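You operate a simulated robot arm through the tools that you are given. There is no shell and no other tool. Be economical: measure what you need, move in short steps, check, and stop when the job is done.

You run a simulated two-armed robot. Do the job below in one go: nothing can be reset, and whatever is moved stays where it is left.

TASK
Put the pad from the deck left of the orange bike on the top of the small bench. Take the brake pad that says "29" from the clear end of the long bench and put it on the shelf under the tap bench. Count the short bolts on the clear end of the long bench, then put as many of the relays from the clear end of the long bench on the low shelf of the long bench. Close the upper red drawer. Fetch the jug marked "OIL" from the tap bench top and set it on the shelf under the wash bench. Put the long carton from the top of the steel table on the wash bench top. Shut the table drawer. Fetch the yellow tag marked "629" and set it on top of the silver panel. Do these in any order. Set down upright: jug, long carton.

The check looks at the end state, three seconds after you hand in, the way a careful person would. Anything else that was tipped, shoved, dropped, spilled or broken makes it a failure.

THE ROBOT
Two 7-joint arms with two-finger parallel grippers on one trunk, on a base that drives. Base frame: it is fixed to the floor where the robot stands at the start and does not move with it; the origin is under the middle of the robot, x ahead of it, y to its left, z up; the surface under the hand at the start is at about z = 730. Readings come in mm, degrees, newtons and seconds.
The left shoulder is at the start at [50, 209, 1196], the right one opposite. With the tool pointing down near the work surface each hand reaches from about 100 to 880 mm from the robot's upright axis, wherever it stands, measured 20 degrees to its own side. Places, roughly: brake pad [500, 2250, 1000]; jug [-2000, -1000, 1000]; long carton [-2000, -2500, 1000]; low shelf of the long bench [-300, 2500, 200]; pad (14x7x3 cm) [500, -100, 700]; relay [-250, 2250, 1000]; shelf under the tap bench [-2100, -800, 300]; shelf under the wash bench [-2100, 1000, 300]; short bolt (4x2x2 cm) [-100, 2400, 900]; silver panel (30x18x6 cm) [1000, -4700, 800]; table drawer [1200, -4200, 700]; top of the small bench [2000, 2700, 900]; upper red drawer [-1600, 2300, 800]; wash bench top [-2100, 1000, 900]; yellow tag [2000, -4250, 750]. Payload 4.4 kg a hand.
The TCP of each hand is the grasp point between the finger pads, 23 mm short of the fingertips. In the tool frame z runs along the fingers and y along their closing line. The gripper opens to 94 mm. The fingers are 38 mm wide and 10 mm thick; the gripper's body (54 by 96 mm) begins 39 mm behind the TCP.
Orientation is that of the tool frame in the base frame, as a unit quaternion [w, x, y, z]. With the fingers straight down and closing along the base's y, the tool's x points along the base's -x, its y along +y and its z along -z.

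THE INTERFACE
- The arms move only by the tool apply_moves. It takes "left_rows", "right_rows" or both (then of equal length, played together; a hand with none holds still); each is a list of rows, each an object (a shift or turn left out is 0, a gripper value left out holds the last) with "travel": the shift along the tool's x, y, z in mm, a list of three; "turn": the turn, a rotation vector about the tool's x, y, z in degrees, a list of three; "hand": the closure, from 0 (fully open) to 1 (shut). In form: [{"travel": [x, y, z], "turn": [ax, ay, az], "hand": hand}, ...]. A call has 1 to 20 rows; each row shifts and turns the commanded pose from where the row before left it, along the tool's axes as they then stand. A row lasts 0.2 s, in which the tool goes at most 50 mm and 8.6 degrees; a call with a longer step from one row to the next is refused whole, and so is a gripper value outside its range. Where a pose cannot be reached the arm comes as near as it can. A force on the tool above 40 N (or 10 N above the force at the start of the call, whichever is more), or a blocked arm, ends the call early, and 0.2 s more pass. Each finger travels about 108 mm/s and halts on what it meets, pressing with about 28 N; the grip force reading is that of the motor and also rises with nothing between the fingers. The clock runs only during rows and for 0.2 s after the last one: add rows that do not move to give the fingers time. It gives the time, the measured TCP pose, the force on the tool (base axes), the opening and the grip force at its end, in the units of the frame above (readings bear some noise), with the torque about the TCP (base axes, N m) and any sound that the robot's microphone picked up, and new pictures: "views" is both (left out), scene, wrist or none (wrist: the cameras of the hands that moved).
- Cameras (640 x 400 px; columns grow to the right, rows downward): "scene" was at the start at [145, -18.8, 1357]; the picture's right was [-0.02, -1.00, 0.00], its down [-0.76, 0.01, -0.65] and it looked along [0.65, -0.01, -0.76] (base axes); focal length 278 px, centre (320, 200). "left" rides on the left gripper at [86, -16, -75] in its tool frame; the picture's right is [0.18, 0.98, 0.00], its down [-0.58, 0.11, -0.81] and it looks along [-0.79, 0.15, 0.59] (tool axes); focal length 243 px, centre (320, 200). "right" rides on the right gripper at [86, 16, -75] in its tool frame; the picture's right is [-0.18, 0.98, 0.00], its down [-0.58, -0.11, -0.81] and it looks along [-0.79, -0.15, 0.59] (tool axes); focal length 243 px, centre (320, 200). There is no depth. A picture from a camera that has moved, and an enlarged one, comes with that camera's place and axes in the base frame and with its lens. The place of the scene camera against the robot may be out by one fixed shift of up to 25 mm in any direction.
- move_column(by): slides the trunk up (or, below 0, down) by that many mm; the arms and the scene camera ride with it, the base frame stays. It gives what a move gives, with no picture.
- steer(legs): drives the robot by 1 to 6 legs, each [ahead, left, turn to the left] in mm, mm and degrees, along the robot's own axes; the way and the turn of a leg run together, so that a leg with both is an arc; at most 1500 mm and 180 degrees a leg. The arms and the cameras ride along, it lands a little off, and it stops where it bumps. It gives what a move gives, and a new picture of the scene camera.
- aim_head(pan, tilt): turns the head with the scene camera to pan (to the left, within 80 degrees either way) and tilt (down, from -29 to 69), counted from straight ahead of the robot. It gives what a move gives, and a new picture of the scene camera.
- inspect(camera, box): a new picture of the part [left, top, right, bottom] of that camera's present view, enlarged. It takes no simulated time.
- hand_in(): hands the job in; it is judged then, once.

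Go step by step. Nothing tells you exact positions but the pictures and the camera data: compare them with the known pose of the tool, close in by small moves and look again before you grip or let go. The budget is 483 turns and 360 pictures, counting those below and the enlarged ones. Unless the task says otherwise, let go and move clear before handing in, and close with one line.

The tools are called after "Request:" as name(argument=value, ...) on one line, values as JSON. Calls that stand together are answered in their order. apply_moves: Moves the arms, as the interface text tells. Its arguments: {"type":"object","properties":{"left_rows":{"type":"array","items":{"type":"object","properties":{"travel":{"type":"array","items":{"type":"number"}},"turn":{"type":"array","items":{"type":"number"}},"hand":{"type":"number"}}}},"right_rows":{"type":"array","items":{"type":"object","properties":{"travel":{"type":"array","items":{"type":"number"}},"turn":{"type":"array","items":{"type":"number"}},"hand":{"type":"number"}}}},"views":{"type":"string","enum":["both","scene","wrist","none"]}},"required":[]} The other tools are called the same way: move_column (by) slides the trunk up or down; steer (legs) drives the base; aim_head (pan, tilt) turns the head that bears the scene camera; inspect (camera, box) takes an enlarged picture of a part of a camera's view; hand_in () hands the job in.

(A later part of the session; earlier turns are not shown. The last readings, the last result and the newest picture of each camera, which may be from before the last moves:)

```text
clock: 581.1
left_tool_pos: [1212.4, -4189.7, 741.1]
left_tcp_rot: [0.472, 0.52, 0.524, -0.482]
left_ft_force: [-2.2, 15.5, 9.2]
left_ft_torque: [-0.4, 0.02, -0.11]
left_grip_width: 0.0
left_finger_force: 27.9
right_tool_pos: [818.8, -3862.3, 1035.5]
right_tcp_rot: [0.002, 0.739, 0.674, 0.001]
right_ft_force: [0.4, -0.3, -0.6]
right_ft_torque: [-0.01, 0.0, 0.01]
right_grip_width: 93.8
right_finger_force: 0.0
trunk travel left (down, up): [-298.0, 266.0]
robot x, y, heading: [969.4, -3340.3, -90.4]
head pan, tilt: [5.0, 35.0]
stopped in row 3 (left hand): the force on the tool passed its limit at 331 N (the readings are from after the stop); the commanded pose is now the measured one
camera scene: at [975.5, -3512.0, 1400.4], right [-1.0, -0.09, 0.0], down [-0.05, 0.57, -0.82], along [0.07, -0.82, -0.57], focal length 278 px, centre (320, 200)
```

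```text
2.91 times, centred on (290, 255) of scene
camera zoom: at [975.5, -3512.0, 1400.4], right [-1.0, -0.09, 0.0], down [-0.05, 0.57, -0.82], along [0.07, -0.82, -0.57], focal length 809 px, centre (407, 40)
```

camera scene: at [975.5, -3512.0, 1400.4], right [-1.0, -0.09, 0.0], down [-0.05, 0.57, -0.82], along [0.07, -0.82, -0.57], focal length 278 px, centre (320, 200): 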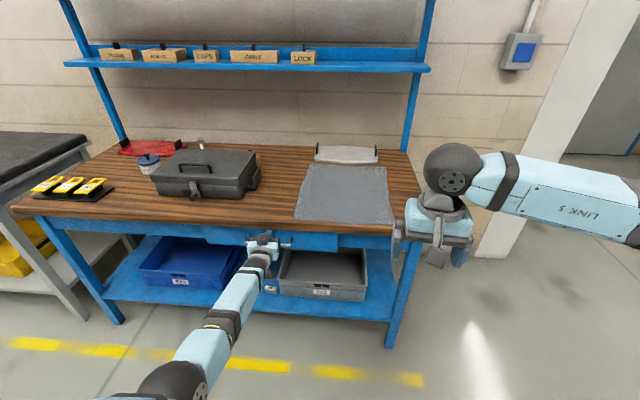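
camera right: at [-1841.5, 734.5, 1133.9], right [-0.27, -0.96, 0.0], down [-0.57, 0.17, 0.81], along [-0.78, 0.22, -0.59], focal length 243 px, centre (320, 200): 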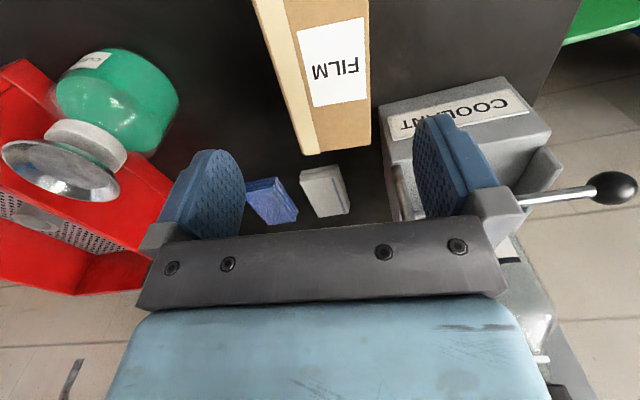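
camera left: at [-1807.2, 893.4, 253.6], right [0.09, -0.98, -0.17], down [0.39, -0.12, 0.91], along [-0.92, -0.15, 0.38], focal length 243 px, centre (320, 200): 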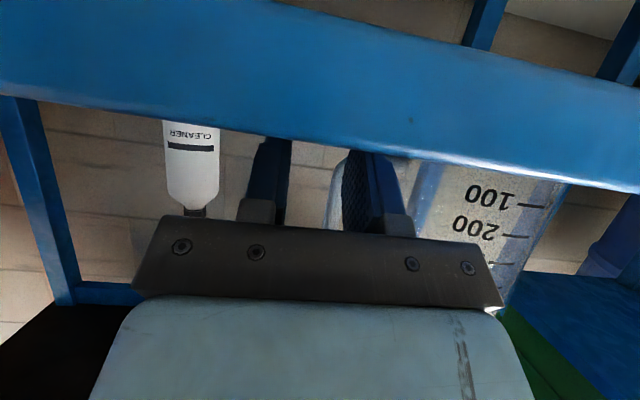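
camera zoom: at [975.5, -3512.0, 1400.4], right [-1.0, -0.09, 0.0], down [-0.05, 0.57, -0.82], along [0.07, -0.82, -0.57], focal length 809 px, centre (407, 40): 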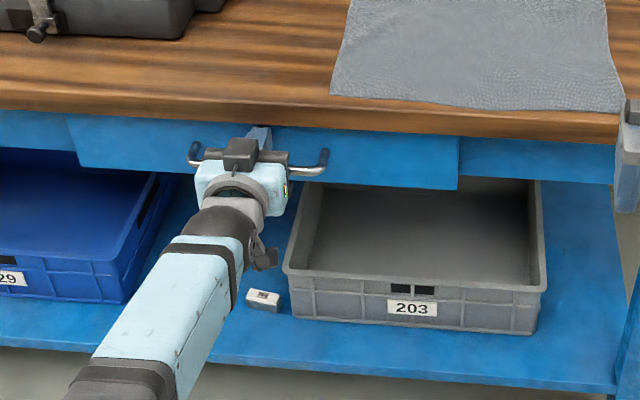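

The drawer is shut. Backing the hand off and raising the trunk for the tag.

Request:
apply_moves(left_rows=[{"travel": [0, 0, -30]}, {"travel": [0, 0, -40]}, {"travel": [0, 0, -40]}], views="none")

Request:
steer(legs=[[-200, 0, 0]])

Request:
move_column(by=250)

Request:
inspect(camera="scene", box=[40, 140, 440, 340])

```text
clock: 581.9
left_tool_pos: [1212.9, -4080.4, 747.7]
left_tcp_rot: [0.471, 0.521, 0.525, -0.481]
left_ft_force: [0.4, 0.0, 0.4]
left_ft_torque: [0.01, 0.0, -0.03]
left_grip_width: 0.0
left_finger_force: 27.9
right_tool_pos: [818.6, -3863.4, 1036.4]
right_tcp_rot: [0.002, 0.738, 0.674, 0.001]
right_ft_force: [-0.2, 0.0, -0.1]
right_ft_torque: [-0.02, 0.05, 0.03]
right_grip_width: 93.9
right_finger_force: 0.1
trunk travel left (down, up): [-298.0, 266.0]
robot x, y, heading: [966.7, -3341.9, -89.9]
head pan, tilt: [5.0, 35.0]
```

```text
clock: 583.5
left_tool_pos: [1213.7, -3880.7, 747.1]
left_tcp_rot: [0.473, 0.52, 0.525, -0.481]
left_ft_force: [-0.2, 0.3, 0.9]
left_ft_torque: [-0.01, 0.03, 0.0]
left_grip_width: 0.2
left_finger_force: 27.7
right_tool_pos: [819.4, -3663.6, 1034.6]
right_tcp_rot: [0.002, 0.738, 0.674, 0.001]
right_ft_force: [0.1, 0.5, 0.6]
right_ft_torque: [-0.01, 0.01, 0.01]
right_grip_width: 93.9
right_finger_force: 0.2
trunk travel left (down, up): [-298.0, 266.0]
robot x, y, heading: [968.3, -3142.5, -90.1]
head pan, tilt: [5.0, 35.0]
camera scene: at [975.9, -3313.0, 1400.2], right [-1.0, -0.09, 0.0], down [-0.05, 0.57, -0.82], along [0.07, -0.82, -0.57], focal length 278 px, centre (320, 200)
```

scene: 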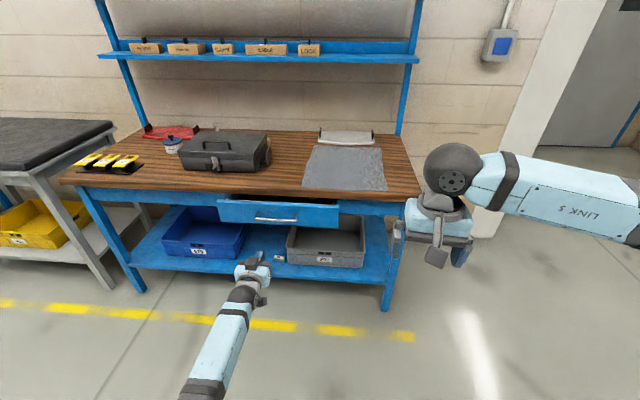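

```text
clock: 586.1
left_tool_pos: [1213.4, -3880.4, 997.2]
left_tcp_rot: [0.472, 0.52, 0.526, -0.48]
left_ft_force: [-0.2, 0.1, -0.5]
left_ft_torque: [0.03, -0.03, 0.02]
left_grip_width: 0.2
left_finger_force: 28.0
right_tool_pos: [818.4, -3663.8, 1285.6]
right_tcp_rot: [0.003, 0.738, 0.674, 0.001]
right_ft_force: [-0.8, -0.2, -0.4]
right_ft_torque: [0.02, -0.03, -0.03]
right_grip_width: 94.2
right_finger_force: 0.0
trunk travel left (down, up): [-548.0, 16.0]
robot x, y, heading: [972.1, -3142.4, -89.8]
head pan, tilt: [5.0, 35.0]
```

```text
1.60 times, centred on (240, 240) of scene
camera zoom: at [975.9, -3313.9, 1650.1], right [-1.0, -0.09, 0.0], down [-0.05, 0.57, -0.82], along [0.07, -0.82, -0.57], focal length 445 px, centre (448, 136)
```

zoom: 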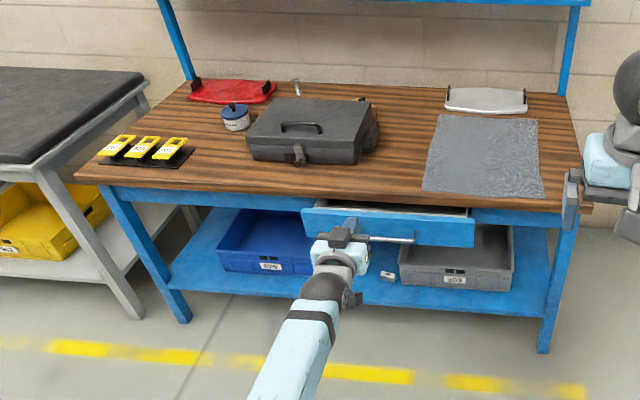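

The drawer rebounded open by a few centimetres. I'll go back and push it home gently.

Request:
move_column(by=-250)

Request:
steer(legs=[[200, 0, 0]])

Request:
inspect(camera="scene", box=[180, 200, 400, 310])

```text
clock: 588.7
left_tool_pos: [1213.7, -3880.5, 748.3]
left_tcp_rot: [0.472, 0.52, 0.525, -0.48]
left_ft_force: [0.3, 0.1, -0.1]
left_ft_torque: [0.03, -0.01, 0.0]
left_grip_width: 0.0
left_finger_force: 28.2
right_tool_pos: [819.1, -3663.5, 1033.9]
right_tcp_rot: [0.002, 0.739, 0.674, 0.002]
right_ft_force: [0.2, -0.1, 0.6]
right_ft_torque: [0.01, -0.01, 0.02]
right_grip_width: 94.0
right_finger_force: 0.1
trunk travel left (down, up): [-298.0, 266.0]
robot x, y, heading: [967.0, -3143.2, -90.1]
head pan, tilt: [5.0, 35.0]
```

```text
clock: 590.3
left_tool_pos: [1213.1, -4082.1, 747.5]
left_tcp_rot: [0.471, 0.521, 0.524, -0.481]
left_ft_force: [-0.3, -0.4, -0.6]
left_ft_torque: [-0.04, -0.02, 0.03]
left_grip_width: 0.0
left_finger_force: 28.3
right_tool_pos: [817.4, -3864.8, 1033.9]
right_tcp_rot: [0.001, 0.739, 0.674, 0.001]
right_ft_force: [0.6, -0.3, -0.5]
right_ft_torque: [0.01, -0.03, 0.01]
right_grip_width: 94.1
right_finger_force: 0.1
trunk travel left (down, up): [-298.0, 266.0]
robot x, y, heading: [968.8, -3342.5, -89.9]
head pan, tilt: [5.0, 35.0]
camera scene: at [975.4, -3516.4, 1400.0], right [-1.0, -0.09, 0.0], down [-0.05, 0.57, -0.82], along [0.07, -0.82, -0.57], focal length 278 px, centre (320, 200)
```

scene: 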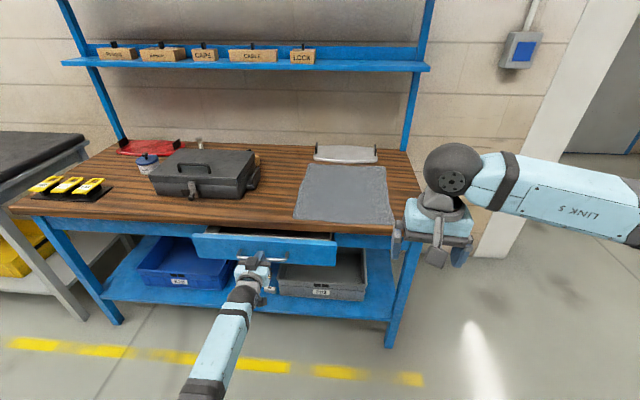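

```text
2.91 times, centred on (290, 255) of scene
camera zoom: at [975.4, -3516.4, 1400.0], right [-1.0, -0.09, 0.0], down [-0.05, 0.57, -0.82], along [0.07, -0.82, -0.57], focal length 809 px, centre (407, 40)
```

zoom: 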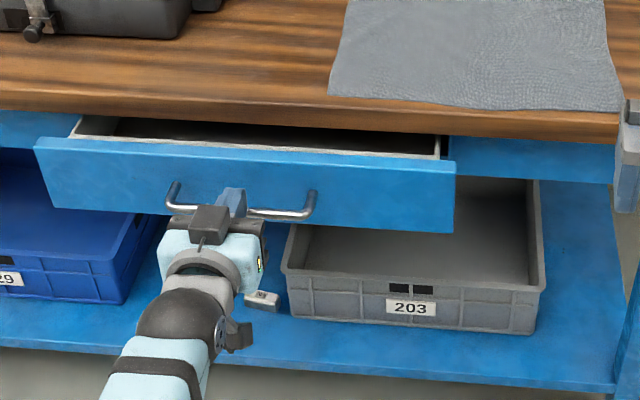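

The fingers were resting on the handle bar and friction dragged the drawer back out. I'll lift clear, back off, and push below the handle instead.

Request:
apply_moves(left_rows=[{"travel": [-15, 0, 0]}, {"travel": [-10, 0, -30]}, {"travel": [0, 0, -40]}], views="none")

Request:
steer(legs=[[-60, 0, 0]])

Request:
move_column(by=-115)

Request:
steer(legs=[[60, 0, 0]])

Request:
inspect(camera="scene", box=[180, 200, 400, 310])

```text
clock: 591.3
left_tool_pos: [1212.1, -4063.8, 861.4]
left_tcp_rot: [-0.5, -0.492, -0.496, 0.512]
left_ft_force: [0.6, -0.9, 0.0]
left_ft_torque: [0.0, 0.02, -0.02]
left_grip_width: 0.1
left_finger_force: 27.8
right_tool_pos: [817.7, -3864.4, 1040.3]
right_tcp_rot: [0.002, 0.739, 0.674, 0.0]
right_ft_force: [-0.6, -0.5, 0.1]
right_ft_torque: [-0.02, 0.0, 0.02]
right_grip_width: 93.9
right_finger_force: 0.2
trunk travel left (down, up): [-298.0, 266.0]
robot x, y, heading: [969.1, -3339.8, -90.1]
head pan, tilt: [5.0, 35.0]
stopped in row 3 (left hand): the arm was blocked; the commanded pose is now the measured one
```

```text
clock: 592.3
left_tool_pos: [1211.5, -4004.2, 864.4]
left_tcp_rot: [-0.501, -0.49, -0.495, 0.513]
left_ft_force: [0.8, -0.5, 0.9]
left_ft_torque: [-0.01, -0.01, 0.0]
left_grip_width: 0.0
left_finger_force: 28.3
right_tool_pos: [818.4, -3804.4, 1040.2]
right_tcp_rot: [0.003, 0.739, 0.674, 0.001]
right_ft_force: [0.2, -0.1, -0.3]
right_ft_torque: [0.0, 0.0, -0.02]
right_grip_width: 94.1
right_finger_force: 0.0
trunk travel left (down, up): [-298.0, 266.0]
robot x, y, heading: [970.6, -3285.2, -90.4]
head pan, tilt: [5.0, 35.0]
camera scene: at [975.5, -3455.1, 1406.0], right [-1.0, -0.08, 0.0], down [-0.05, 0.57, -0.82], along [0.07, -0.82, -0.57], focal length 278 px, centre (320, 200)
```

scene: 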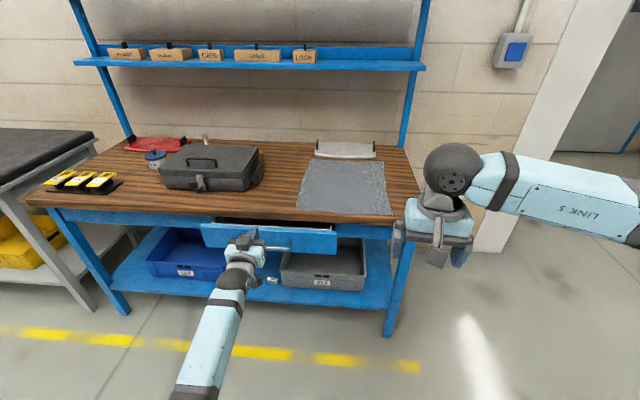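

```text
clock: 593.9
left_tool_pos: [1210.9, -4008.2, 861.4]
left_tcp_rot: [-0.502, -0.489, -0.494, 0.515]
left_ft_force: [0.2, 0.5, 0.1]
left_ft_torque: [0.0, -0.01, 0.01]
left_grip_width: 0.2
left_finger_force: 28.1
right_tool_pos: [817.1, -3806.2, 1034.5]
right_tcp_rot: [0.002, 0.739, 0.673, 0.0]
right_ft_force: [0.2, -0.4, 0.7]
right_ft_torque: [-0.04, -0.01, -0.01]
right_grip_width: 93.9
right_finger_force: 0.0
trunk travel left (down, up): [-287.0, 277.0]
robot x, y, heading: [969.4, -3282.5, -90.3]
head pan, tilt: [5.0, 35.0]
stopped: the arm was blocked; the commanded pose is now the measured one
```

```text
clock: 594.9
left_tool_pos: [1211.0, -4068.7, 861.9]
left_tcp_rot: [-0.503, -0.487, -0.494, 0.516]
left_ft_force: [-0.3, -0.3, 0.0]
left_ft_torque: [-0.03, 0.0, 0.01]
left_grip_width: 0.0
left_finger_force: 28.0
right_tool_pos: [816.8, -3866.0, 1031.7]
right_tcp_rot: [0.001, 0.739, 0.673, 0.001]
right_ft_force: [0.0, 0.0, -0.2]
right_ft_torque: [0.0, 0.01, 0.02]
right_grip_width: 94.0
right_finger_force: 0.2
trunk travel left (down, up): [-287.0, 277.0]
robot x, y, heading: [970.7, -3345.5, -90.2]
head pan, tilt: [5.0, 35.0]
camera scene: at [975.1, -3517.4, 1398.6], right [-1.0, -0.08, 0.0], down [-0.05, 0.57, -0.82], along [0.07, -0.82, -0.57], focal length 278 px, centre (320, 200)
```

scene: 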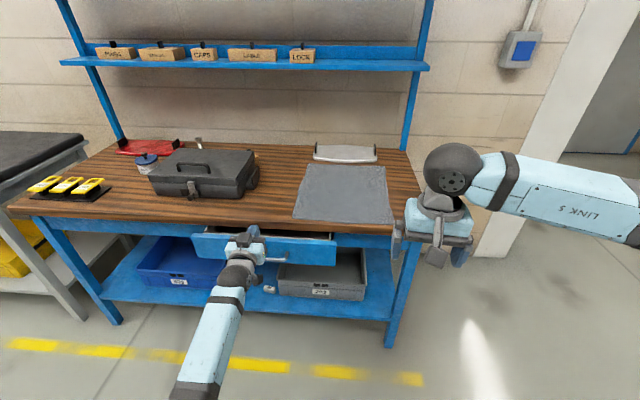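

```text
2.91 times, centred on (290, 255) of scene
camera zoom: at [975.1, -3517.4, 1398.6], right [-1.0, -0.08, 0.0], down [-0.05, 0.57, -0.82], along [0.07, -0.82, -0.57], focal length 809 px, centre (407, 40)
```

zoom: 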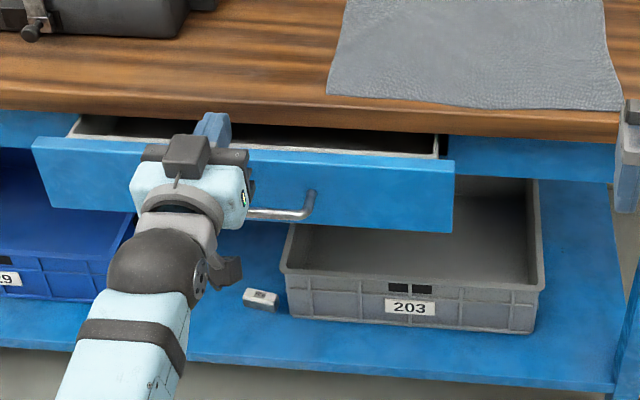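

I'll change tactics: push the handle bar itself with the fingers pointing down, so nothing can catch. Backing off, raising the trunk and pitching the left hand down.

Request:
steer(legs=[[-150, 0, 0]])

Request:
move_column(by=150)

Request:
apply_moves(left_rows=[{"turn": [0, 8, 0]}, {"turn": [0, 8, 0]}, {"turn": [0, 8, 0]}, {"turn": [0, 8, 0]}, {"turn": [0, 8, 0]}, {"turn": [0, 8, 0]}, {"turn": [0, 6, 0]}], views="scene")

```text
clock: 596.3
left_tool_pos: [1207.9, -3918.9, 867.4]
left_tcp_rot: [-0.503, -0.487, -0.491, 0.518]
left_ft_force: [-0.6, 0.3, 0.1]
left_ft_torque: [0.01, 0.02, -0.01]
left_grip_width: 0.0
left_finger_force: 28.4
right_tool_pos: [817.9, -3714.5, 1033.9]
right_tcp_rot: [0.003, 0.739, 0.673, 0.001]
right_ft_force: [1.2, 0.4, 0.8]
right_ft_torque: [-0.01, -0.01, -0.02]
right_grip_width: 94.2
right_finger_force: 0.1
trunk travel left (down, up): [-287.0, 277.0]
robot x, y, heading: [967.4, -3191.8, -90.3]
head pan, tilt: [5.0, 35.0]
camera scene: at [975.5, -3364.4, 1398.2], right [-1.0, -0.08, 0.0], down [-0.05, 0.57, -0.82], along [0.07, -0.82, -0.57], focal length 278 px, centre (320, 200)
```

scene: 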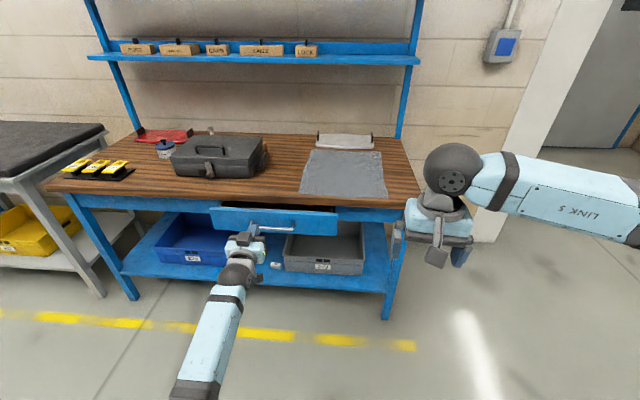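

```text
clock: 598.0
left_tool_pos: [1209.2, -3919.9, 1007.4]
left_tcp_rot: [-0.503, -0.487, -0.491, 0.519]
left_ft_force: [0.1, 1.1, 0.0]
left_ft_torque: [-0.02, 0.0, 0.01]
left_grip_width: 0.0
left_finger_force: 28.6
right_tool_pos: [816.4, -3714.7, 1172.9]
right_tcp_rot: [0.001, 0.74, 0.673, 0.0]
right_ft_force: [1.2, -0.4, 0.0]
right_ft_torque: [-0.01, -0.04, -0.02]
right_grip_width: 94.0
right_finger_force: 0.0
trunk travel left (down, up): [-437.0, 127.0]
robot x, y, heading: [967.0, -3194.1, -90.6]
head pan, tilt: [5.0, 35.0]
```

```text
clock: 599.6
left_tool_pos: [1210.1, -3919.7, 1007.1]
left_tcp_rot: [0.225, 0.669, 0.667, -0.239]
left_ft_force: [0.3, -0.1, -0.4]
left_ft_torque: [-0.02, 0.03, 0.02]
left_grip_width: 0.0
left_finger_force: 27.9
right_tool_pos: [816.4, -3714.6, 1174.5]
right_tcp_rot: [0.001, 0.74, 0.673, 0.0]
right_ft_force: [0.2, 0.8, 0.6]
right_ft_torque: [-0.03, 0.01, 0.02]
right_grip_width: 93.9
right_finger_force: 0.0
trunk travel left (down, up): [-437.0, 127.0]
robot x, y, heading: [967.5, -3195.2, -90.3]
head pan, tilt: [5.0, 35.0]
camera scene: at [975.5, -3365.6, 1539.3], right [-1.0, -0.08, 0.0], down [-0.05, 0.57, -0.82], along [0.07, -0.82, -0.57], focal length 278 px, centre (320, 200)
```

scene: 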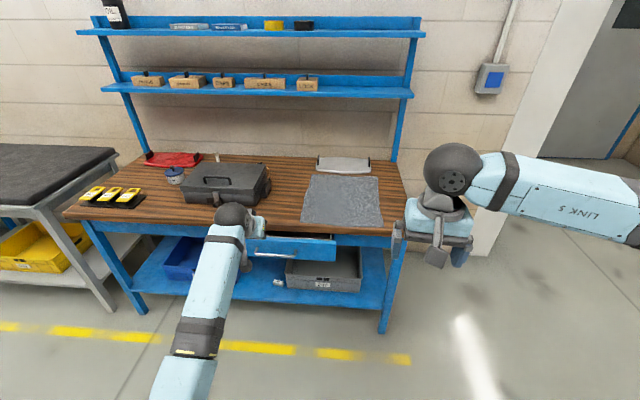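

Request:
apply_moves(left_rows=[{"travel": [28, 1, 34.4]}, {"travel": [28, 1, 34.4]}, {"travel": [28, 1, 34.4]}, {"travel": [28, 1, 34.4]}, {"travel": [28, 1, 34.4]}, {"travel": [28, 1, 34.4]}, {"travel": [28, 1, 34.4]}], views="scene")

```text
clock: 601.2
left_tool_pos: [1208.6, -3913.6, 695.1]
left_tcp_rot: [0.225, 0.669, 0.667, -0.24]
left_ft_force: [0.0, 0.8, -0.4]
left_ft_torque: [0.02, 0.0, -0.03]
left_grip_width: 0.0
left_finger_force: 27.9
right_tool_pos: [816.3, -3714.0, 1172.8]
right_tcp_rot: [0.002, 0.739, 0.673, 0.0]
right_ft_force: [-0.2, 0.2, -0.5]
right_ft_torque: [0.06, 0.02, -0.02]
right_grip_width: 94.0
right_finger_force: 0.1
trunk travel left (down, up): [-437.0, 127.0]
robot x, y, heading: [968.1, -3190.4, -89.9]
head pan, tilt: [5.0, 35.0]
camera scene: at [975.5, -3366.4, 1539.2], right [-1.0, -0.08, 0.0], down [-0.05, 0.57, -0.82], along [0.07, -0.82, -0.57], focal length 278 px, centre (320, 200)
```

scene: 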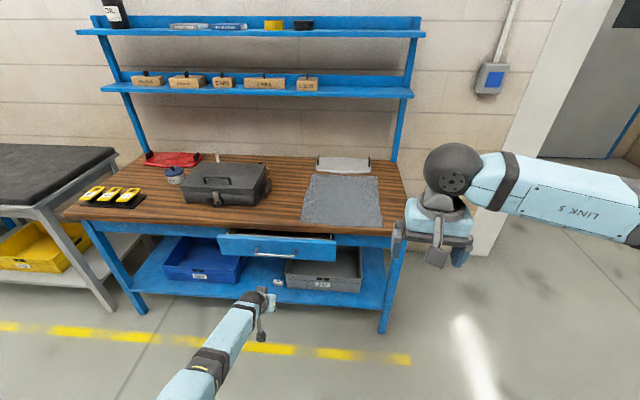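

Request:
steer(legs=[[150, 0, 0]])

Request:
apply_moves(left_rows=[{"travel": [-11.6, 0, 9.4]}, {"travel": [-11.6, 0, 9.4]}, {"travel": [-11.6, 0, 9.4]}, {"travel": [-11.6, 0, 9.4]}, {"travel": [-9.3, 0, 7.5]}, {"travel": [-9.3, 0, 7.5]}, {"travel": [-7.8, 0, 6.3]}, {"travel": [-7.8, 0, 6.3]}], views="scene")

Request:
inspect(camera="scene", box=[180, 200, 400, 310])

```text
clock: 602.6
left_tool_pos: [1207.7, -4066.5, 696.6]
left_tcp_rot: [0.226, 0.669, 0.666, -0.241]
left_ft_force: [0.6, -1.0, -0.2]
left_ft_torque: [0.01, -0.04, 0.0]
left_grip_width: 0.1
left_finger_force: 27.8
right_tool_pos: [816.5, -3866.8, 1175.0]
right_tcp_rot: [0.002, 0.74, 0.673, 0.0]
right_ft_force: [-0.3, 0.4, 0.2]
right_ft_torque: [0.02, 0.0, 0.02]
right_grip_width: 94.1
right_finger_force: 0.2
trunk travel left (down, up): [-437.0, 127.0]
robot x, y, heading: [968.4, -3346.1, -89.9]
head pan, tilt: [5.0, 35.0]
camera scene: at [974.8, -3518.2, 1539.4], right [-1.0, -0.08, 0.0], down [-0.05, 0.57, -0.82], along [0.07, -0.82, -0.57], focal length 278 px, centre (320, 200)
```

scene: 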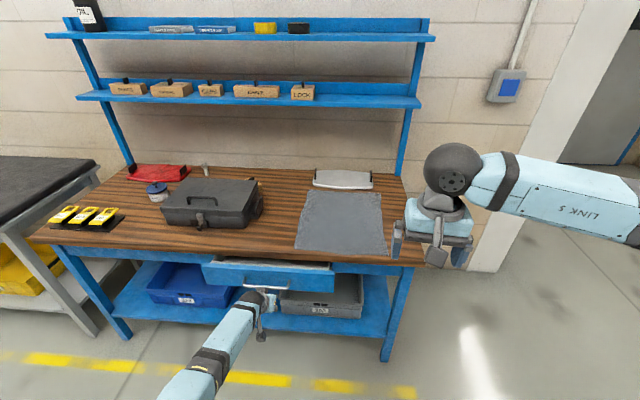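

```text
clock: 604.4
left_tool_pos: [1202.5, -4126.9, 706.3]
left_tcp_rot: [0.226, 0.668, 0.667, -0.24]
left_ft_force: [0.2, -0.5, -1.0]
left_ft_torque: [0.03, -0.01, 0.01]
left_grip_width: 0.1
left_finger_force: 27.7
left hand out of reach, approached as far as the arm can: row 4, 5, 6, 7, 8
right_tool_pos: [817.3, -3866.5, 1173.5]
right_tcp_rot: [0.001, 0.739, 0.673, 0.001]
right_ft_force: [-0.6, -0.4, -0.5]
right_ft_torque: [0.03, 0.02, -0.02]
right_grip_width: 94.1
right_finger_force: 0.1
trunk travel left (down, up): [-437.0, 127.0]
robot x, y, heading: [970.8, -3344.7, -90.5]
head pan, tilt: [5.0, 35.0]
camera scene: at [974.7, -3518.2, 1539.3], right [-1.0, -0.08, 0.0], down [-0.05, 0.57, -0.82], along [0.07, -0.82, -0.57], focal length 278 px, centre (320, 200)
```

scene: 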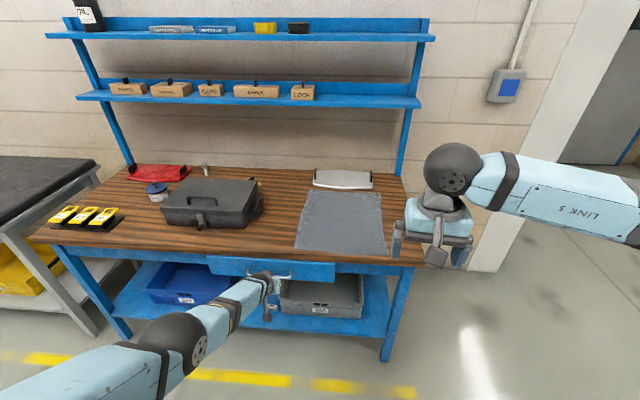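

```text
2.91 times, centred on (290, 255) of scene
camera zoom: at [974.7, -3518.2, 1539.3], right [-1.0, -0.08, 0.0], down [-0.05, 0.57, -0.82], along [0.07, -0.82, -0.57], focal length 809 px, centre (407, 40)
```

zoom: 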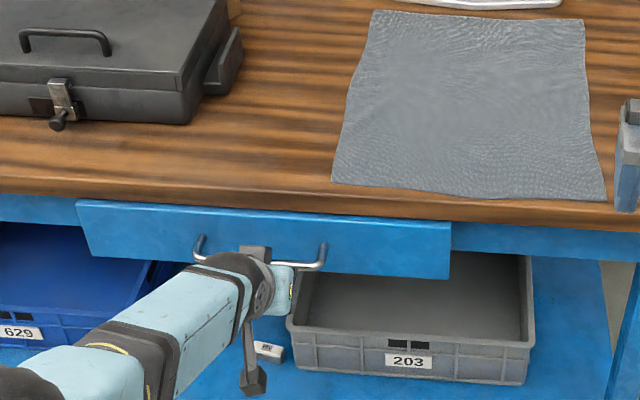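

It's almost closed. I'll finish by creeping the base forward.

Request:
steer(legs=[[25, 0, 0]])

Request:
inspect(camera="scene", box=[180, 200, 400, 310])

```text
clock: 605.2
left_tool_pos: [1202.3, -4151.1, 706.7]
left_tcp_rot: [0.226, 0.67, 0.665, -0.242]
left_ft_force: [-0.4, 0.4, 0.4]
left_ft_torque: [0.01, 0.05, 0.02]
left_grip_width: 0.0
left_finger_force: 28.1
right_tool_pos: [815.3, -3889.9, 1174.7]
right_tcp_rot: [0.003, 0.74, 0.673, 0.0]
right_ft_force: [-0.9, 0.7, 0.5]
right_ft_torque: [0.01, 0.02, 0.01]
right_grip_width: 94.1
right_finger_force: 0.2
trunk travel left (down, up): [-437.0, 127.0]
robot x, y, heading: [967.5, -3370.1, -90.3]
head pan, tilt: [5.0, 35.0]
camera scene: at [974.7, -3540.8, 1539.7], right [-1.0, -0.08, 0.0], down [-0.05, 0.57, -0.82], along [0.07, -0.82, -0.57], focal length 278 px, centre (320, 200)
```

scene: 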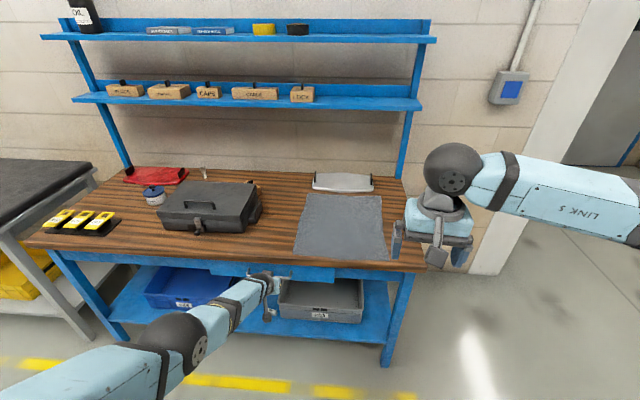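

```text
2.91 times, centred on (290, 255) of scene
camera zoom: at [974.7, -3540.8, 1539.7], right [-1.0, -0.08, 0.0], down [-0.05, 0.57, -0.82], along [0.07, -0.82, -0.57], focal length 809 px, centre (407, 40)
```

zoom: 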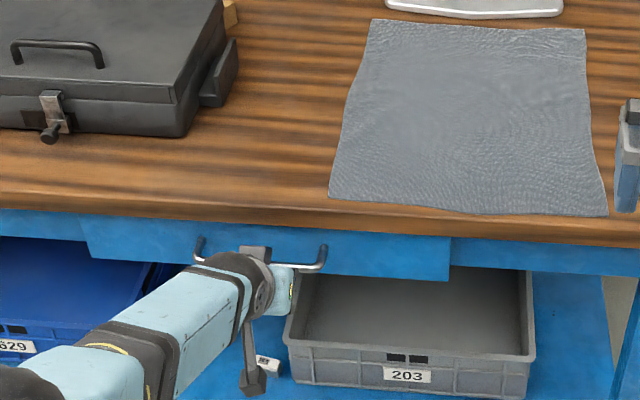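

Request:
steer(legs=[[15, 0, 0]])

Request:
inspect(camera="scene", box=[180, 200, 400, 310])

```text
clock: 606.1
left_tool_pos: [1201.7, -4159.2, 701.3]
left_tcp_rot: [0.221, 0.67, 0.668, -0.236]
left_ft_force: [0.5, -1.0, -0.1]
left_ft_torque: [0.0, 0.01, 0.0]
left_grip_width: 0.0
left_finger_force: 28.2
right_tool_pos: [815.8, -3904.5, 1174.3]
right_tcp_rot: [0.002, 0.74, 0.673, 0.001]
right_ft_force: [0.2, 0.2, 0.8]
right_ft_torque: [0.0, -0.03, 0.0]
right_grip_width: 94.1
right_finger_force: 0.0
trunk travel left (down, up): [-437.0, 127.0]
robot x, y, heading: [967.4, -3380.9, -90.3]
head pan, tilt: [5.0, 35.0]
stopped in leg 1: the force on the tool passed its limit at 60 N (the readings are from after the stop); the commanded pose is now the measured one
camera scene: at [974.5, -3554.3, 1539.3], right [-1.0, -0.08, 0.0], down [-0.05, 0.57, -0.82], along [0.07, -0.82, -0.57], focal length 278 px, centre (320, 200)
```

scene: 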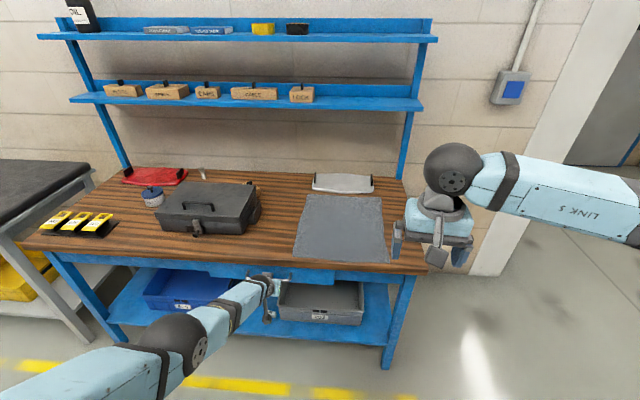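

```text
2.91 times, centred on (290, 255) of scene
camera zoom: at [974.5, -3554.3, 1539.3], right [-1.0, -0.08, 0.0], down [-0.05, 0.57, -0.82], along [0.07, -0.82, -0.57], focal length 809 px, centre (407, 40)
```

zoom: 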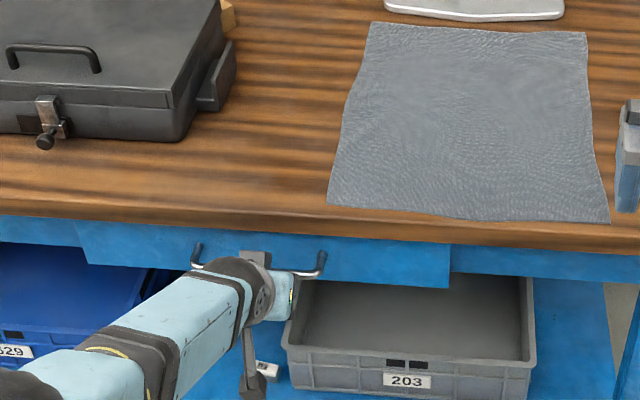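

It hit the stop. Backing straight off and checking the drawer.

Request:
steer(legs=[[-200, 0, 0]])

Request:
inspect(camera="scene", box=[180, 180, 400, 290])

```text
clock: 607.7
left_tool_pos: [1204.5, -3960.2, 701.0]
left_tcp_rot: [0.222, 0.67, 0.668, -0.237]
left_ft_force: [-0.1, -0.5, 0.4]
left_ft_torque: [-0.02, 0.01, 0.01]
left_grip_width: 0.0
left_finger_force: 28.6
right_tool_pos: [816.8, -3705.2, 1173.8]
right_tcp_rot: [0.002, 0.74, 0.673, 0.0]
right_ft_force: [0.6, 0.1, 0.1]
right_ft_torque: [0.03, 0.01, 0.03]
right_grip_width: 93.9
right_finger_force: 0.1
trunk travel left (down, up): [-437.0, 127.0]
robot x, y, heading: [972.2, -3181.7, -90.1]
head pan, tilt: [5.0, 35.0]
camera scene: at [975.7, -3355.6, 1539.3], right [-1.0, -0.08, 0.0], down [-0.05, 0.57, -0.82], along [0.07, -0.82, -0.57], focal length 278 px, centre (320, 200)
```

scene: 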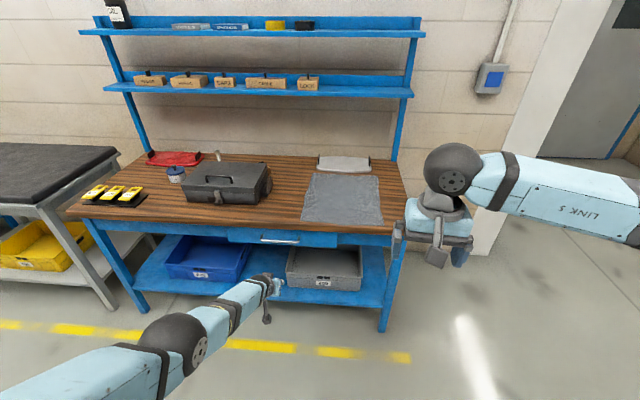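

```text
2.91 times, centred on (290, 235) of scene
camera zoom: at [975.7, -3355.6, 1539.3], right [-1.0, -0.08, 0.0], down [-0.05, 0.57, -0.82], along [0.07, -0.82, -0.57], focal length 809 px, centre (407, 98)
```

zoom: 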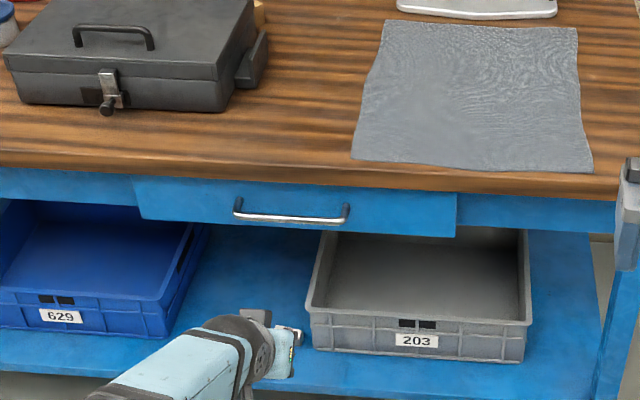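

The drawer is shut and stays shut. Now the tag: I'll raise the left hand, open it, and move in front of the tag stand.

Request:
move_column(by=120)

Request:
apply_moves(left_rows=[{"travel": [-26, 0, -32.4], "hand": 0.1}, {"travel": [-26, 0, -32.4]}, {"travel": [-26, 0, -32.4]}, {"travel": [-26, 0, -32.4]}, {"travel": [-26, 0, -32.4]}, {"travel": [-26, 0, -32.4]}, {"travel": [-26, 0, -32.4]}], views="none")

Request:
steer(legs=[[0, 780, 0], [330, 0, 0]])

Request:
aim_head(pan=10, tilt=42)

```text
clock: 609.2
left_tool_pos: [1203.7, -3958.7, 820.5]
left_tcp_rot: [0.222, 0.67, 0.668, -0.236]
left_ft_force: [0.6, 0.2, 0.5]
left_ft_torque: [0.04, 0.0, -0.01]
left_grip_width: 0.0
left_finger_force: 28.4
right_tool_pos: [817.5, -3704.6, 1293.1]
right_tcp_rot: [0.001, 0.739, 0.674, 0.001]
right_ft_force: [-0.3, -0.3, 0.0]
right_ft_torque: [0.01, 0.01, 0.03]
right_grip_width: 93.8
right_finger_force: 0.1
trunk travel left (down, up): [-557.0, 7.0]
robot x, y, heading: [969.7, -3184.2, -89.6]
head pan, tilt: [5.0, 35.0]
```

```text
clock: 610.8
left_tool_pos: [1209.4, -3963.1, 1112.5]
left_tcp_rot: [0.221, 0.67, 0.668, -0.237]
left_ft_force: [-0.5, 1.4, -0.4]
left_ft_torque: [0.01, 0.02, 0.01]
left_grip_width: 84.5
left_finger_force: 0.1
right_tool_pos: [817.4, -3704.5, 1294.0]
right_tcp_rot: [0.002, 0.739, 0.674, 0.0]
right_ft_force: [-0.3, -0.8, 0.5]
right_ft_torque: [-0.01, 0.01, -0.01]
right_grip_width: 94.3
right_finger_force: 0.1
trunk travel left (down, up): [-557.0, 7.0]
robot x, y, heading: [964.5, -3184.4, -90.2]
head pan, tilt: [5.0, 35.0]
```

```text
clock: 619.7
left_tool_pos: [1969.8, -4295.1, 1112.5]
left_tcp_rot: [0.221, 0.671, 0.666, -0.238]
left_ft_force: [-0.3, 0.2, 0.4]
left_ft_torque: [0.02, -0.03, -0.01]
left_grip_width: 84.4
left_finger_force: 0.0
right_tool_pos: [1580.3, -4034.0, 1295.2]
right_tcp_rot: [0.002, 0.741, 0.671, 0.0]
right_ft_force: [-0.2, 0.8, 0.1]
right_ft_torque: [-0.02, 0.01, 0.01]
right_grip_width: 94.1
right_finger_force: 0.1
trunk travel left (down, up): [-557.0, 7.0]
robot x, y, heading: [1731.8, -3513.6, -90.7]
head pan, tilt: [5.0, 35.0]
camera scene: at [1741.3, -3685.0, 1659.5], right [-1.0, -0.08, 0.0], down [-0.04, 0.57, -0.82], along [0.06, -0.82, -0.57], focal length 278 px, centre (320, 200)
```

scene: 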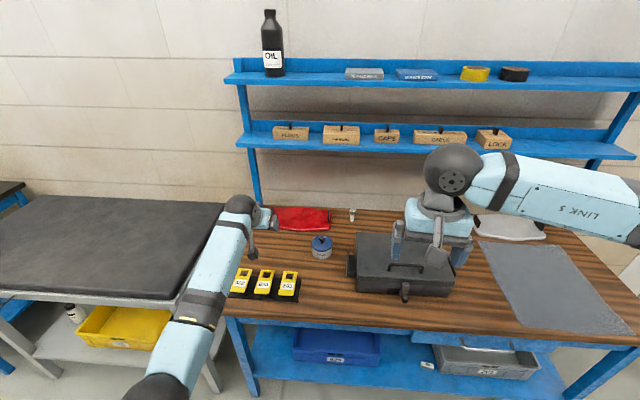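

```text
clock: 620.4
left_tool_pos: [1971.2, -4296.5, 1110.1]
left_tcp_rot: [0.22, 0.672, 0.666, -0.237]
left_ft_force: [-0.6, 0.6, -0.6]
left_ft_torque: [-0.01, 0.01, -0.03]
left_grip_width: 84.7
left_finger_force: 0.0
right_tool_pos: [1580.0, -4034.9, 1293.5]
right_tcp_rot: [0.002, 0.741, 0.672, 0.001]
right_ft_force: [-0.7, -0.6, 0.9]
right_ft_torque: [0.01, 0.01, -0.02]
right_grip_width: 93.9
right_finger_force: 0.1
trunk travel left (down, up): [-557.0, 7.0]
robot x, y, heading: [1737.7, -3512.2, -90.5]
head pan, tilt: [10.0, 42.0]
camera scene: at [1748.2, -3681.5, 1648.8], right [-0.99, -0.16, 0.0], down [-0.11, 0.66, -0.74], along [0.12, -0.73, -0.67], focal length 278 px, centre (320, 200)
```

scene: 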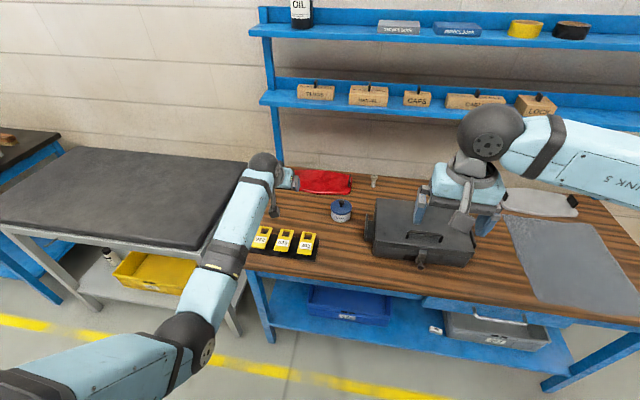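

Request:
inspect(camera="scene", box=[235, 190, 345, 270])

Request:
inspect(camera="left", box=[0, 0, 640, 400])

```text
5.00 times, centred on (290, 230) of scene
camera zoom: at [1748.2, -3681.5, 1648.8], right [-0.99, -0.16, 0.0], down [-0.11, 0.66, -0.74], along [0.12, -0.73, -0.67], focal length 1390 px, centre (470, 50)
```

zoom: 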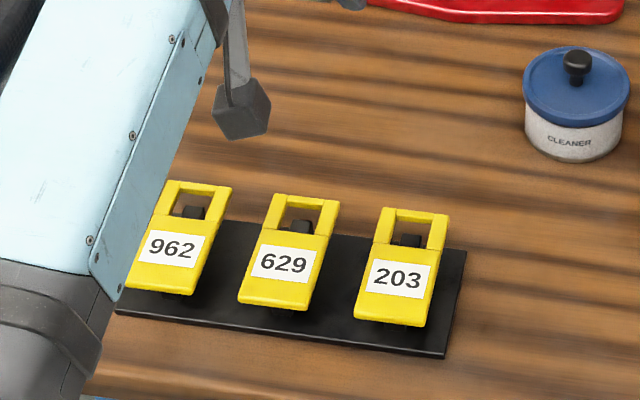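

```text
1.00 times, centred on (320, 200) of left (not enlarged: the box is as wide or as high as the picture)
camera zoom: at [1957.4, -4181.4, 1118.2], right [0.98, 0.13, -0.13], down [0.13, 0.03, 0.99], along [0.13, -0.99, 0.02], focal length 243 px, centre (320, 200)
```

zoom: 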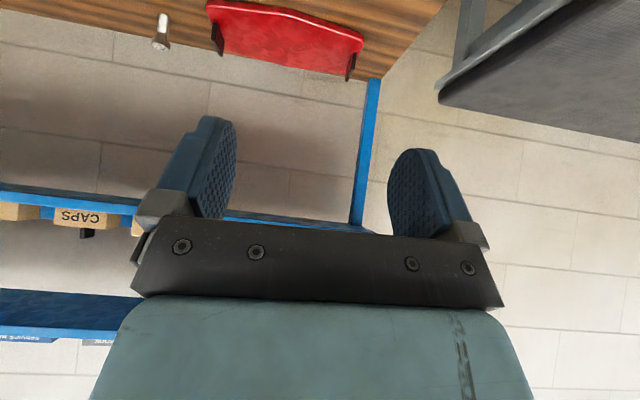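

The tags lie nearly flat on posts at z≈855; 629 is centred at about [1983, -4312] and 50 mm wide. I'll go to a pre-grasp above it.

Request:
apply_moves(left_rows=[{"turn": [0, 7.7, 0], "hand": 0.22}, {"travel": [19, 3, 35]}, {"travel": [19, 3, 35]}, {"travel": [19, 3, 35]}, {"travel": [10, 3, 17]}], views="both")

```text
clock: 621.6
left_tool_pos: [1980.9, -4299.1, 971.8]
left_tcp_rot: [0.175, 0.686, 0.68, -0.192]
left_ft_force: [0.4, 0.3, 0.5]
left_ft_torque: [-0.02, 0.02, 0.0]
left_grip_width: 73.3
left_finger_force: 0.1
right_tool_pos: [1581.3, -4034.2, 1294.6]
right_tcp_rot: [0.001, 0.741, 0.671, 0.0]
right_ft_force: [-0.2, 0.2, -0.1]
right_ft_torque: [0.01, 0.03, -0.03]
right_grip_width: 93.9
right_finger_force: 0.0
trunk travel left (down, up): [-557.0, 7.0]
robot x, y, heading: [1735.2, -3513.3, -90.8]
head pan, tilt: [10.0, 42.0]
camera scene: at [1748.4, -3680.9, 1648.8], right [-0.99, -0.16, 0.0], down [-0.11, 0.66, -0.74], along [0.12, -0.73, -0.67], focal length 278 px, centre (320, 200)
camera left: at [1966.0, -4185.9, 994.5], right [0.98, 0.14, -0.11], down [0.13, -0.1, 0.99], along [0.13, -0.98, -0.12], focal length 243 px, centre (320, 200)
```

scene: 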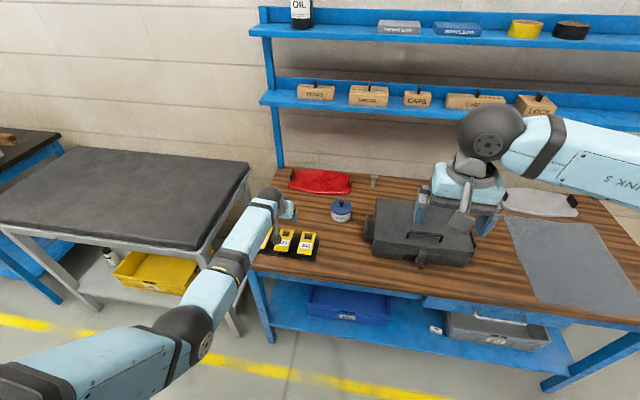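
left: 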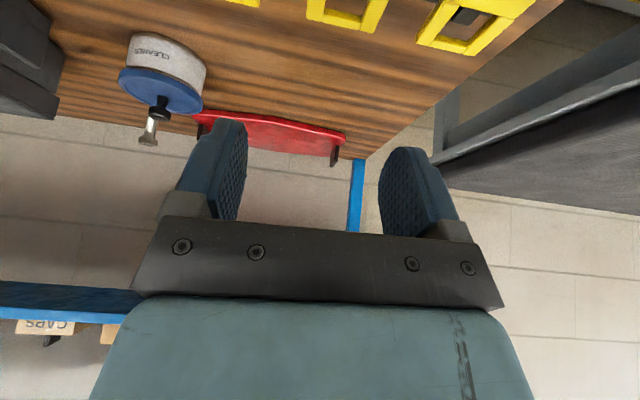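

Request:
apply_moves(left_rows=[{"travel": [35, 0, -20]}, {"travel": [35, 0, -20]}, {}], views="wrist")

```text
clock: 622.4
left_tool_pos: [1982.2, -4218.9, 972.2]
left_tcp_rot: [0.176, 0.686, 0.679, -0.191]
left_ft_force: [0.1, 0.2, 0.4]
left_ft_torque: [0.02, 0.02, 0.0]
left_grip_width: 73.2
left_finger_force: 0.1
right_tool_pos: [1580.1, -4035.4, 1293.0]
right_tcp_rot: [0.001, 0.741, 0.671, 0.001]
right_ft_force: [0.7, 0.4, 0.5]
right_ft_torque: [0.03, 0.0, 0.02]
right_grip_width: 94.1
right_finger_force: 0.1
trunk travel left (down, up): [-557.0, 7.0]
robot x, y, heading: [1733.1, -3511.8, -90.4]
head pan, tilt: [10.0, 42.0]
camera left: at [1967.2, -4105.1, 993.6], right [0.98, 0.14, -0.11], down [0.13, -0.1, 0.99], along [0.13, -0.98, -0.12], focal length 243 px, centre (320, 200)
```

left: 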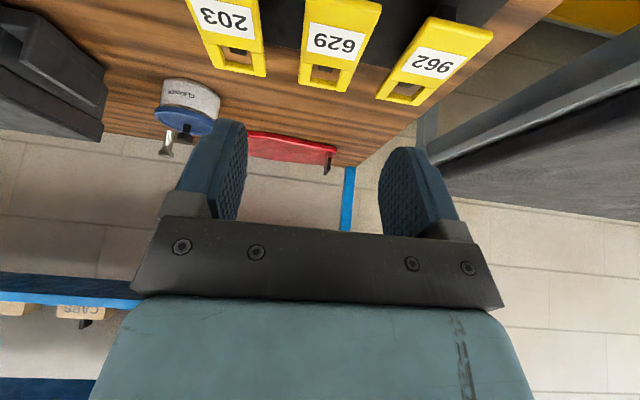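

Triangulating the two wrist views gives tag 629 centred at [1989, -4310, 831], tilted about 10°. I'll descend onto it from the near side.

Request:
apply_moves(left_rows=[{"travel": [-3, 1.75, 40]}, {"travel": [-3, 1.75, 40]}, {"travel": [-3, 1.75, 40]}, {"travel": [-1, 1, 20]}, {}], views="wrist")

```text
clock: 623.6
left_tool_pos: [1984.3, -4296.6, 856.3]
left_tcp_rot: [0.176, 0.686, 0.679, -0.193]
left_ft_force: [-0.3, -0.2, 0.3]
left_ft_torque: [-0.02, 0.02, 0.01]
left_grip_width: 73.3
left_finger_force: 0.0
right_tool_pos: [1579.5, -4033.2, 1293.7]
right_tcp_rot: [0.003, 0.741, 0.671, 0.001]
right_ft_force: [-0.6, 0.2, 0.0]
right_ft_torque: [-0.01, -0.01, 0.0]
right_grip_width: 93.8
right_finger_force: 0.1
trunk travel left (down, up): [-557.0, 7.0]
robot x, y, heading: [1731.7, -3514.2, -90.6]
head pan, tilt: [10.0, 42.0]
camera left: at [1970.5, -4183.8, 878.9], right [0.98, 0.14, -0.11], down [0.13, -0.1, 0.99], along [0.13, -0.98, -0.12], focal length 243 px, centre (320, 200)
```

left: 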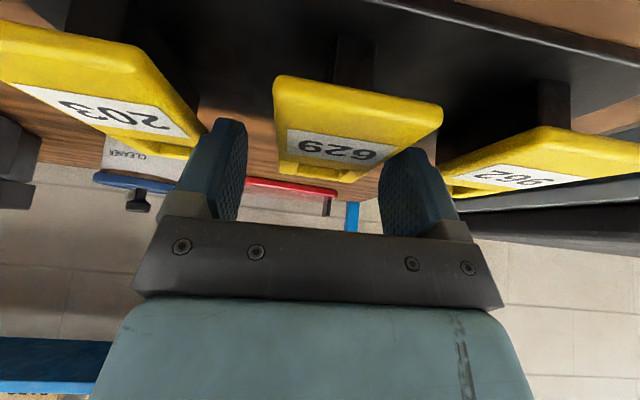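

The tag is about 9 mm to the side of my centreline. I'll rise slightly, shift, then lower around it.

Request:
apply_moves(left_rows=[{"travel": [-5, 0, -8.7]}, {"travel": [0, 9, 0]}, {}], views="wrist")

```text
clock: 624.4
left_tool_pos: [1995.3, -4296.4, 866.1]
left_tcp_rot: [0.176, 0.687, 0.679, -0.191]
left_ft_force: [-0.1, 0.1, -0.4]
left_ft_torque: [0.01, -0.02, -0.01]
left_grip_width: 73.2
left_finger_force: 0.1
right_tool_pos: [1581.9, -4034.0, 1292.8]
right_tcp_rot: [0.001, 0.741, 0.672, 0.0]
right_ft_force: [-0.1, -0.2, -0.9]
right_ft_torque: [0.0, 0.01, 0.0]
right_grip_width: 94.0
right_finger_force: 0.2
trunk travel left (down, up): [-557.0, 7.0]
robot x, y, heading: [1735.4, -3514.1, -90.7]
head pan, tilt: [10.0, 42.0]
camera left: at [1980.4, -4184.7, 888.2], right [0.98, 0.14, -0.11], down [0.13, -0.1, 0.99], along [0.13, -0.98, -0.12], focal length 243 px, centre (320, 200)
```

left: 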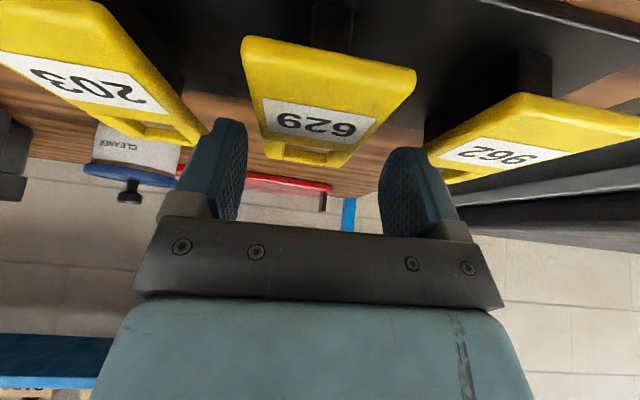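

Request:
apply_moves(left_rows=[{"travel": [0, -3, 14]}, {"travel": [0.4, 0, 10]}, {"travel": [0, 0, 5]}, {}, {"hand": 0.5}, {"hand": 1}, {"hand": 1}, {"hand": 1}], views="wrist")

```text
clock: 626.2
left_tool_pos: [1991.5, -4306.1, 848.9]
left_tcp_rot: [0.177, 0.685, 0.68, -0.191]
left_ft_force: [0.4, -0.5, 0.1]
left_ft_torque: [0.02, 0.03, 0.01]
left_grip_width: 51.3
left_finger_force: 27.9
left hand out of reach, approached as far as the arm can: row 2
right_tool_pos: [1580.4, -4033.0, 1293.7]
right_tcp_rot: [0.002, 0.741, 0.672, 0.001]
right_ft_force: [0.2, -0.3, 0.2]
right_ft_torque: [-0.03, 0.0, 0.0]
right_grip_width: 93.8
right_finger_force: 0.0
trunk travel left (down, up): [-557.0, 7.0]
robot x, y, heading: [1736.5, -3512.3, -90.5]
head pan, tilt: [10.0, 42.0]
camera left: at [1977.6, -4193.6, 871.4], right [0.98, 0.14, -0.11], down [0.13, -0.1, 0.99], along [0.13, -0.98, -0.12], focal length 243 px, centre (320, 200)
```

left: 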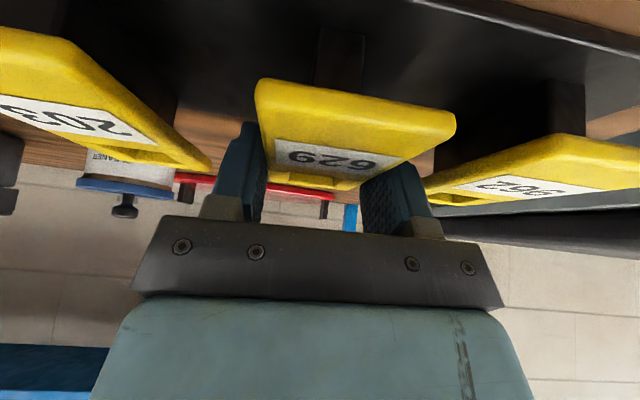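

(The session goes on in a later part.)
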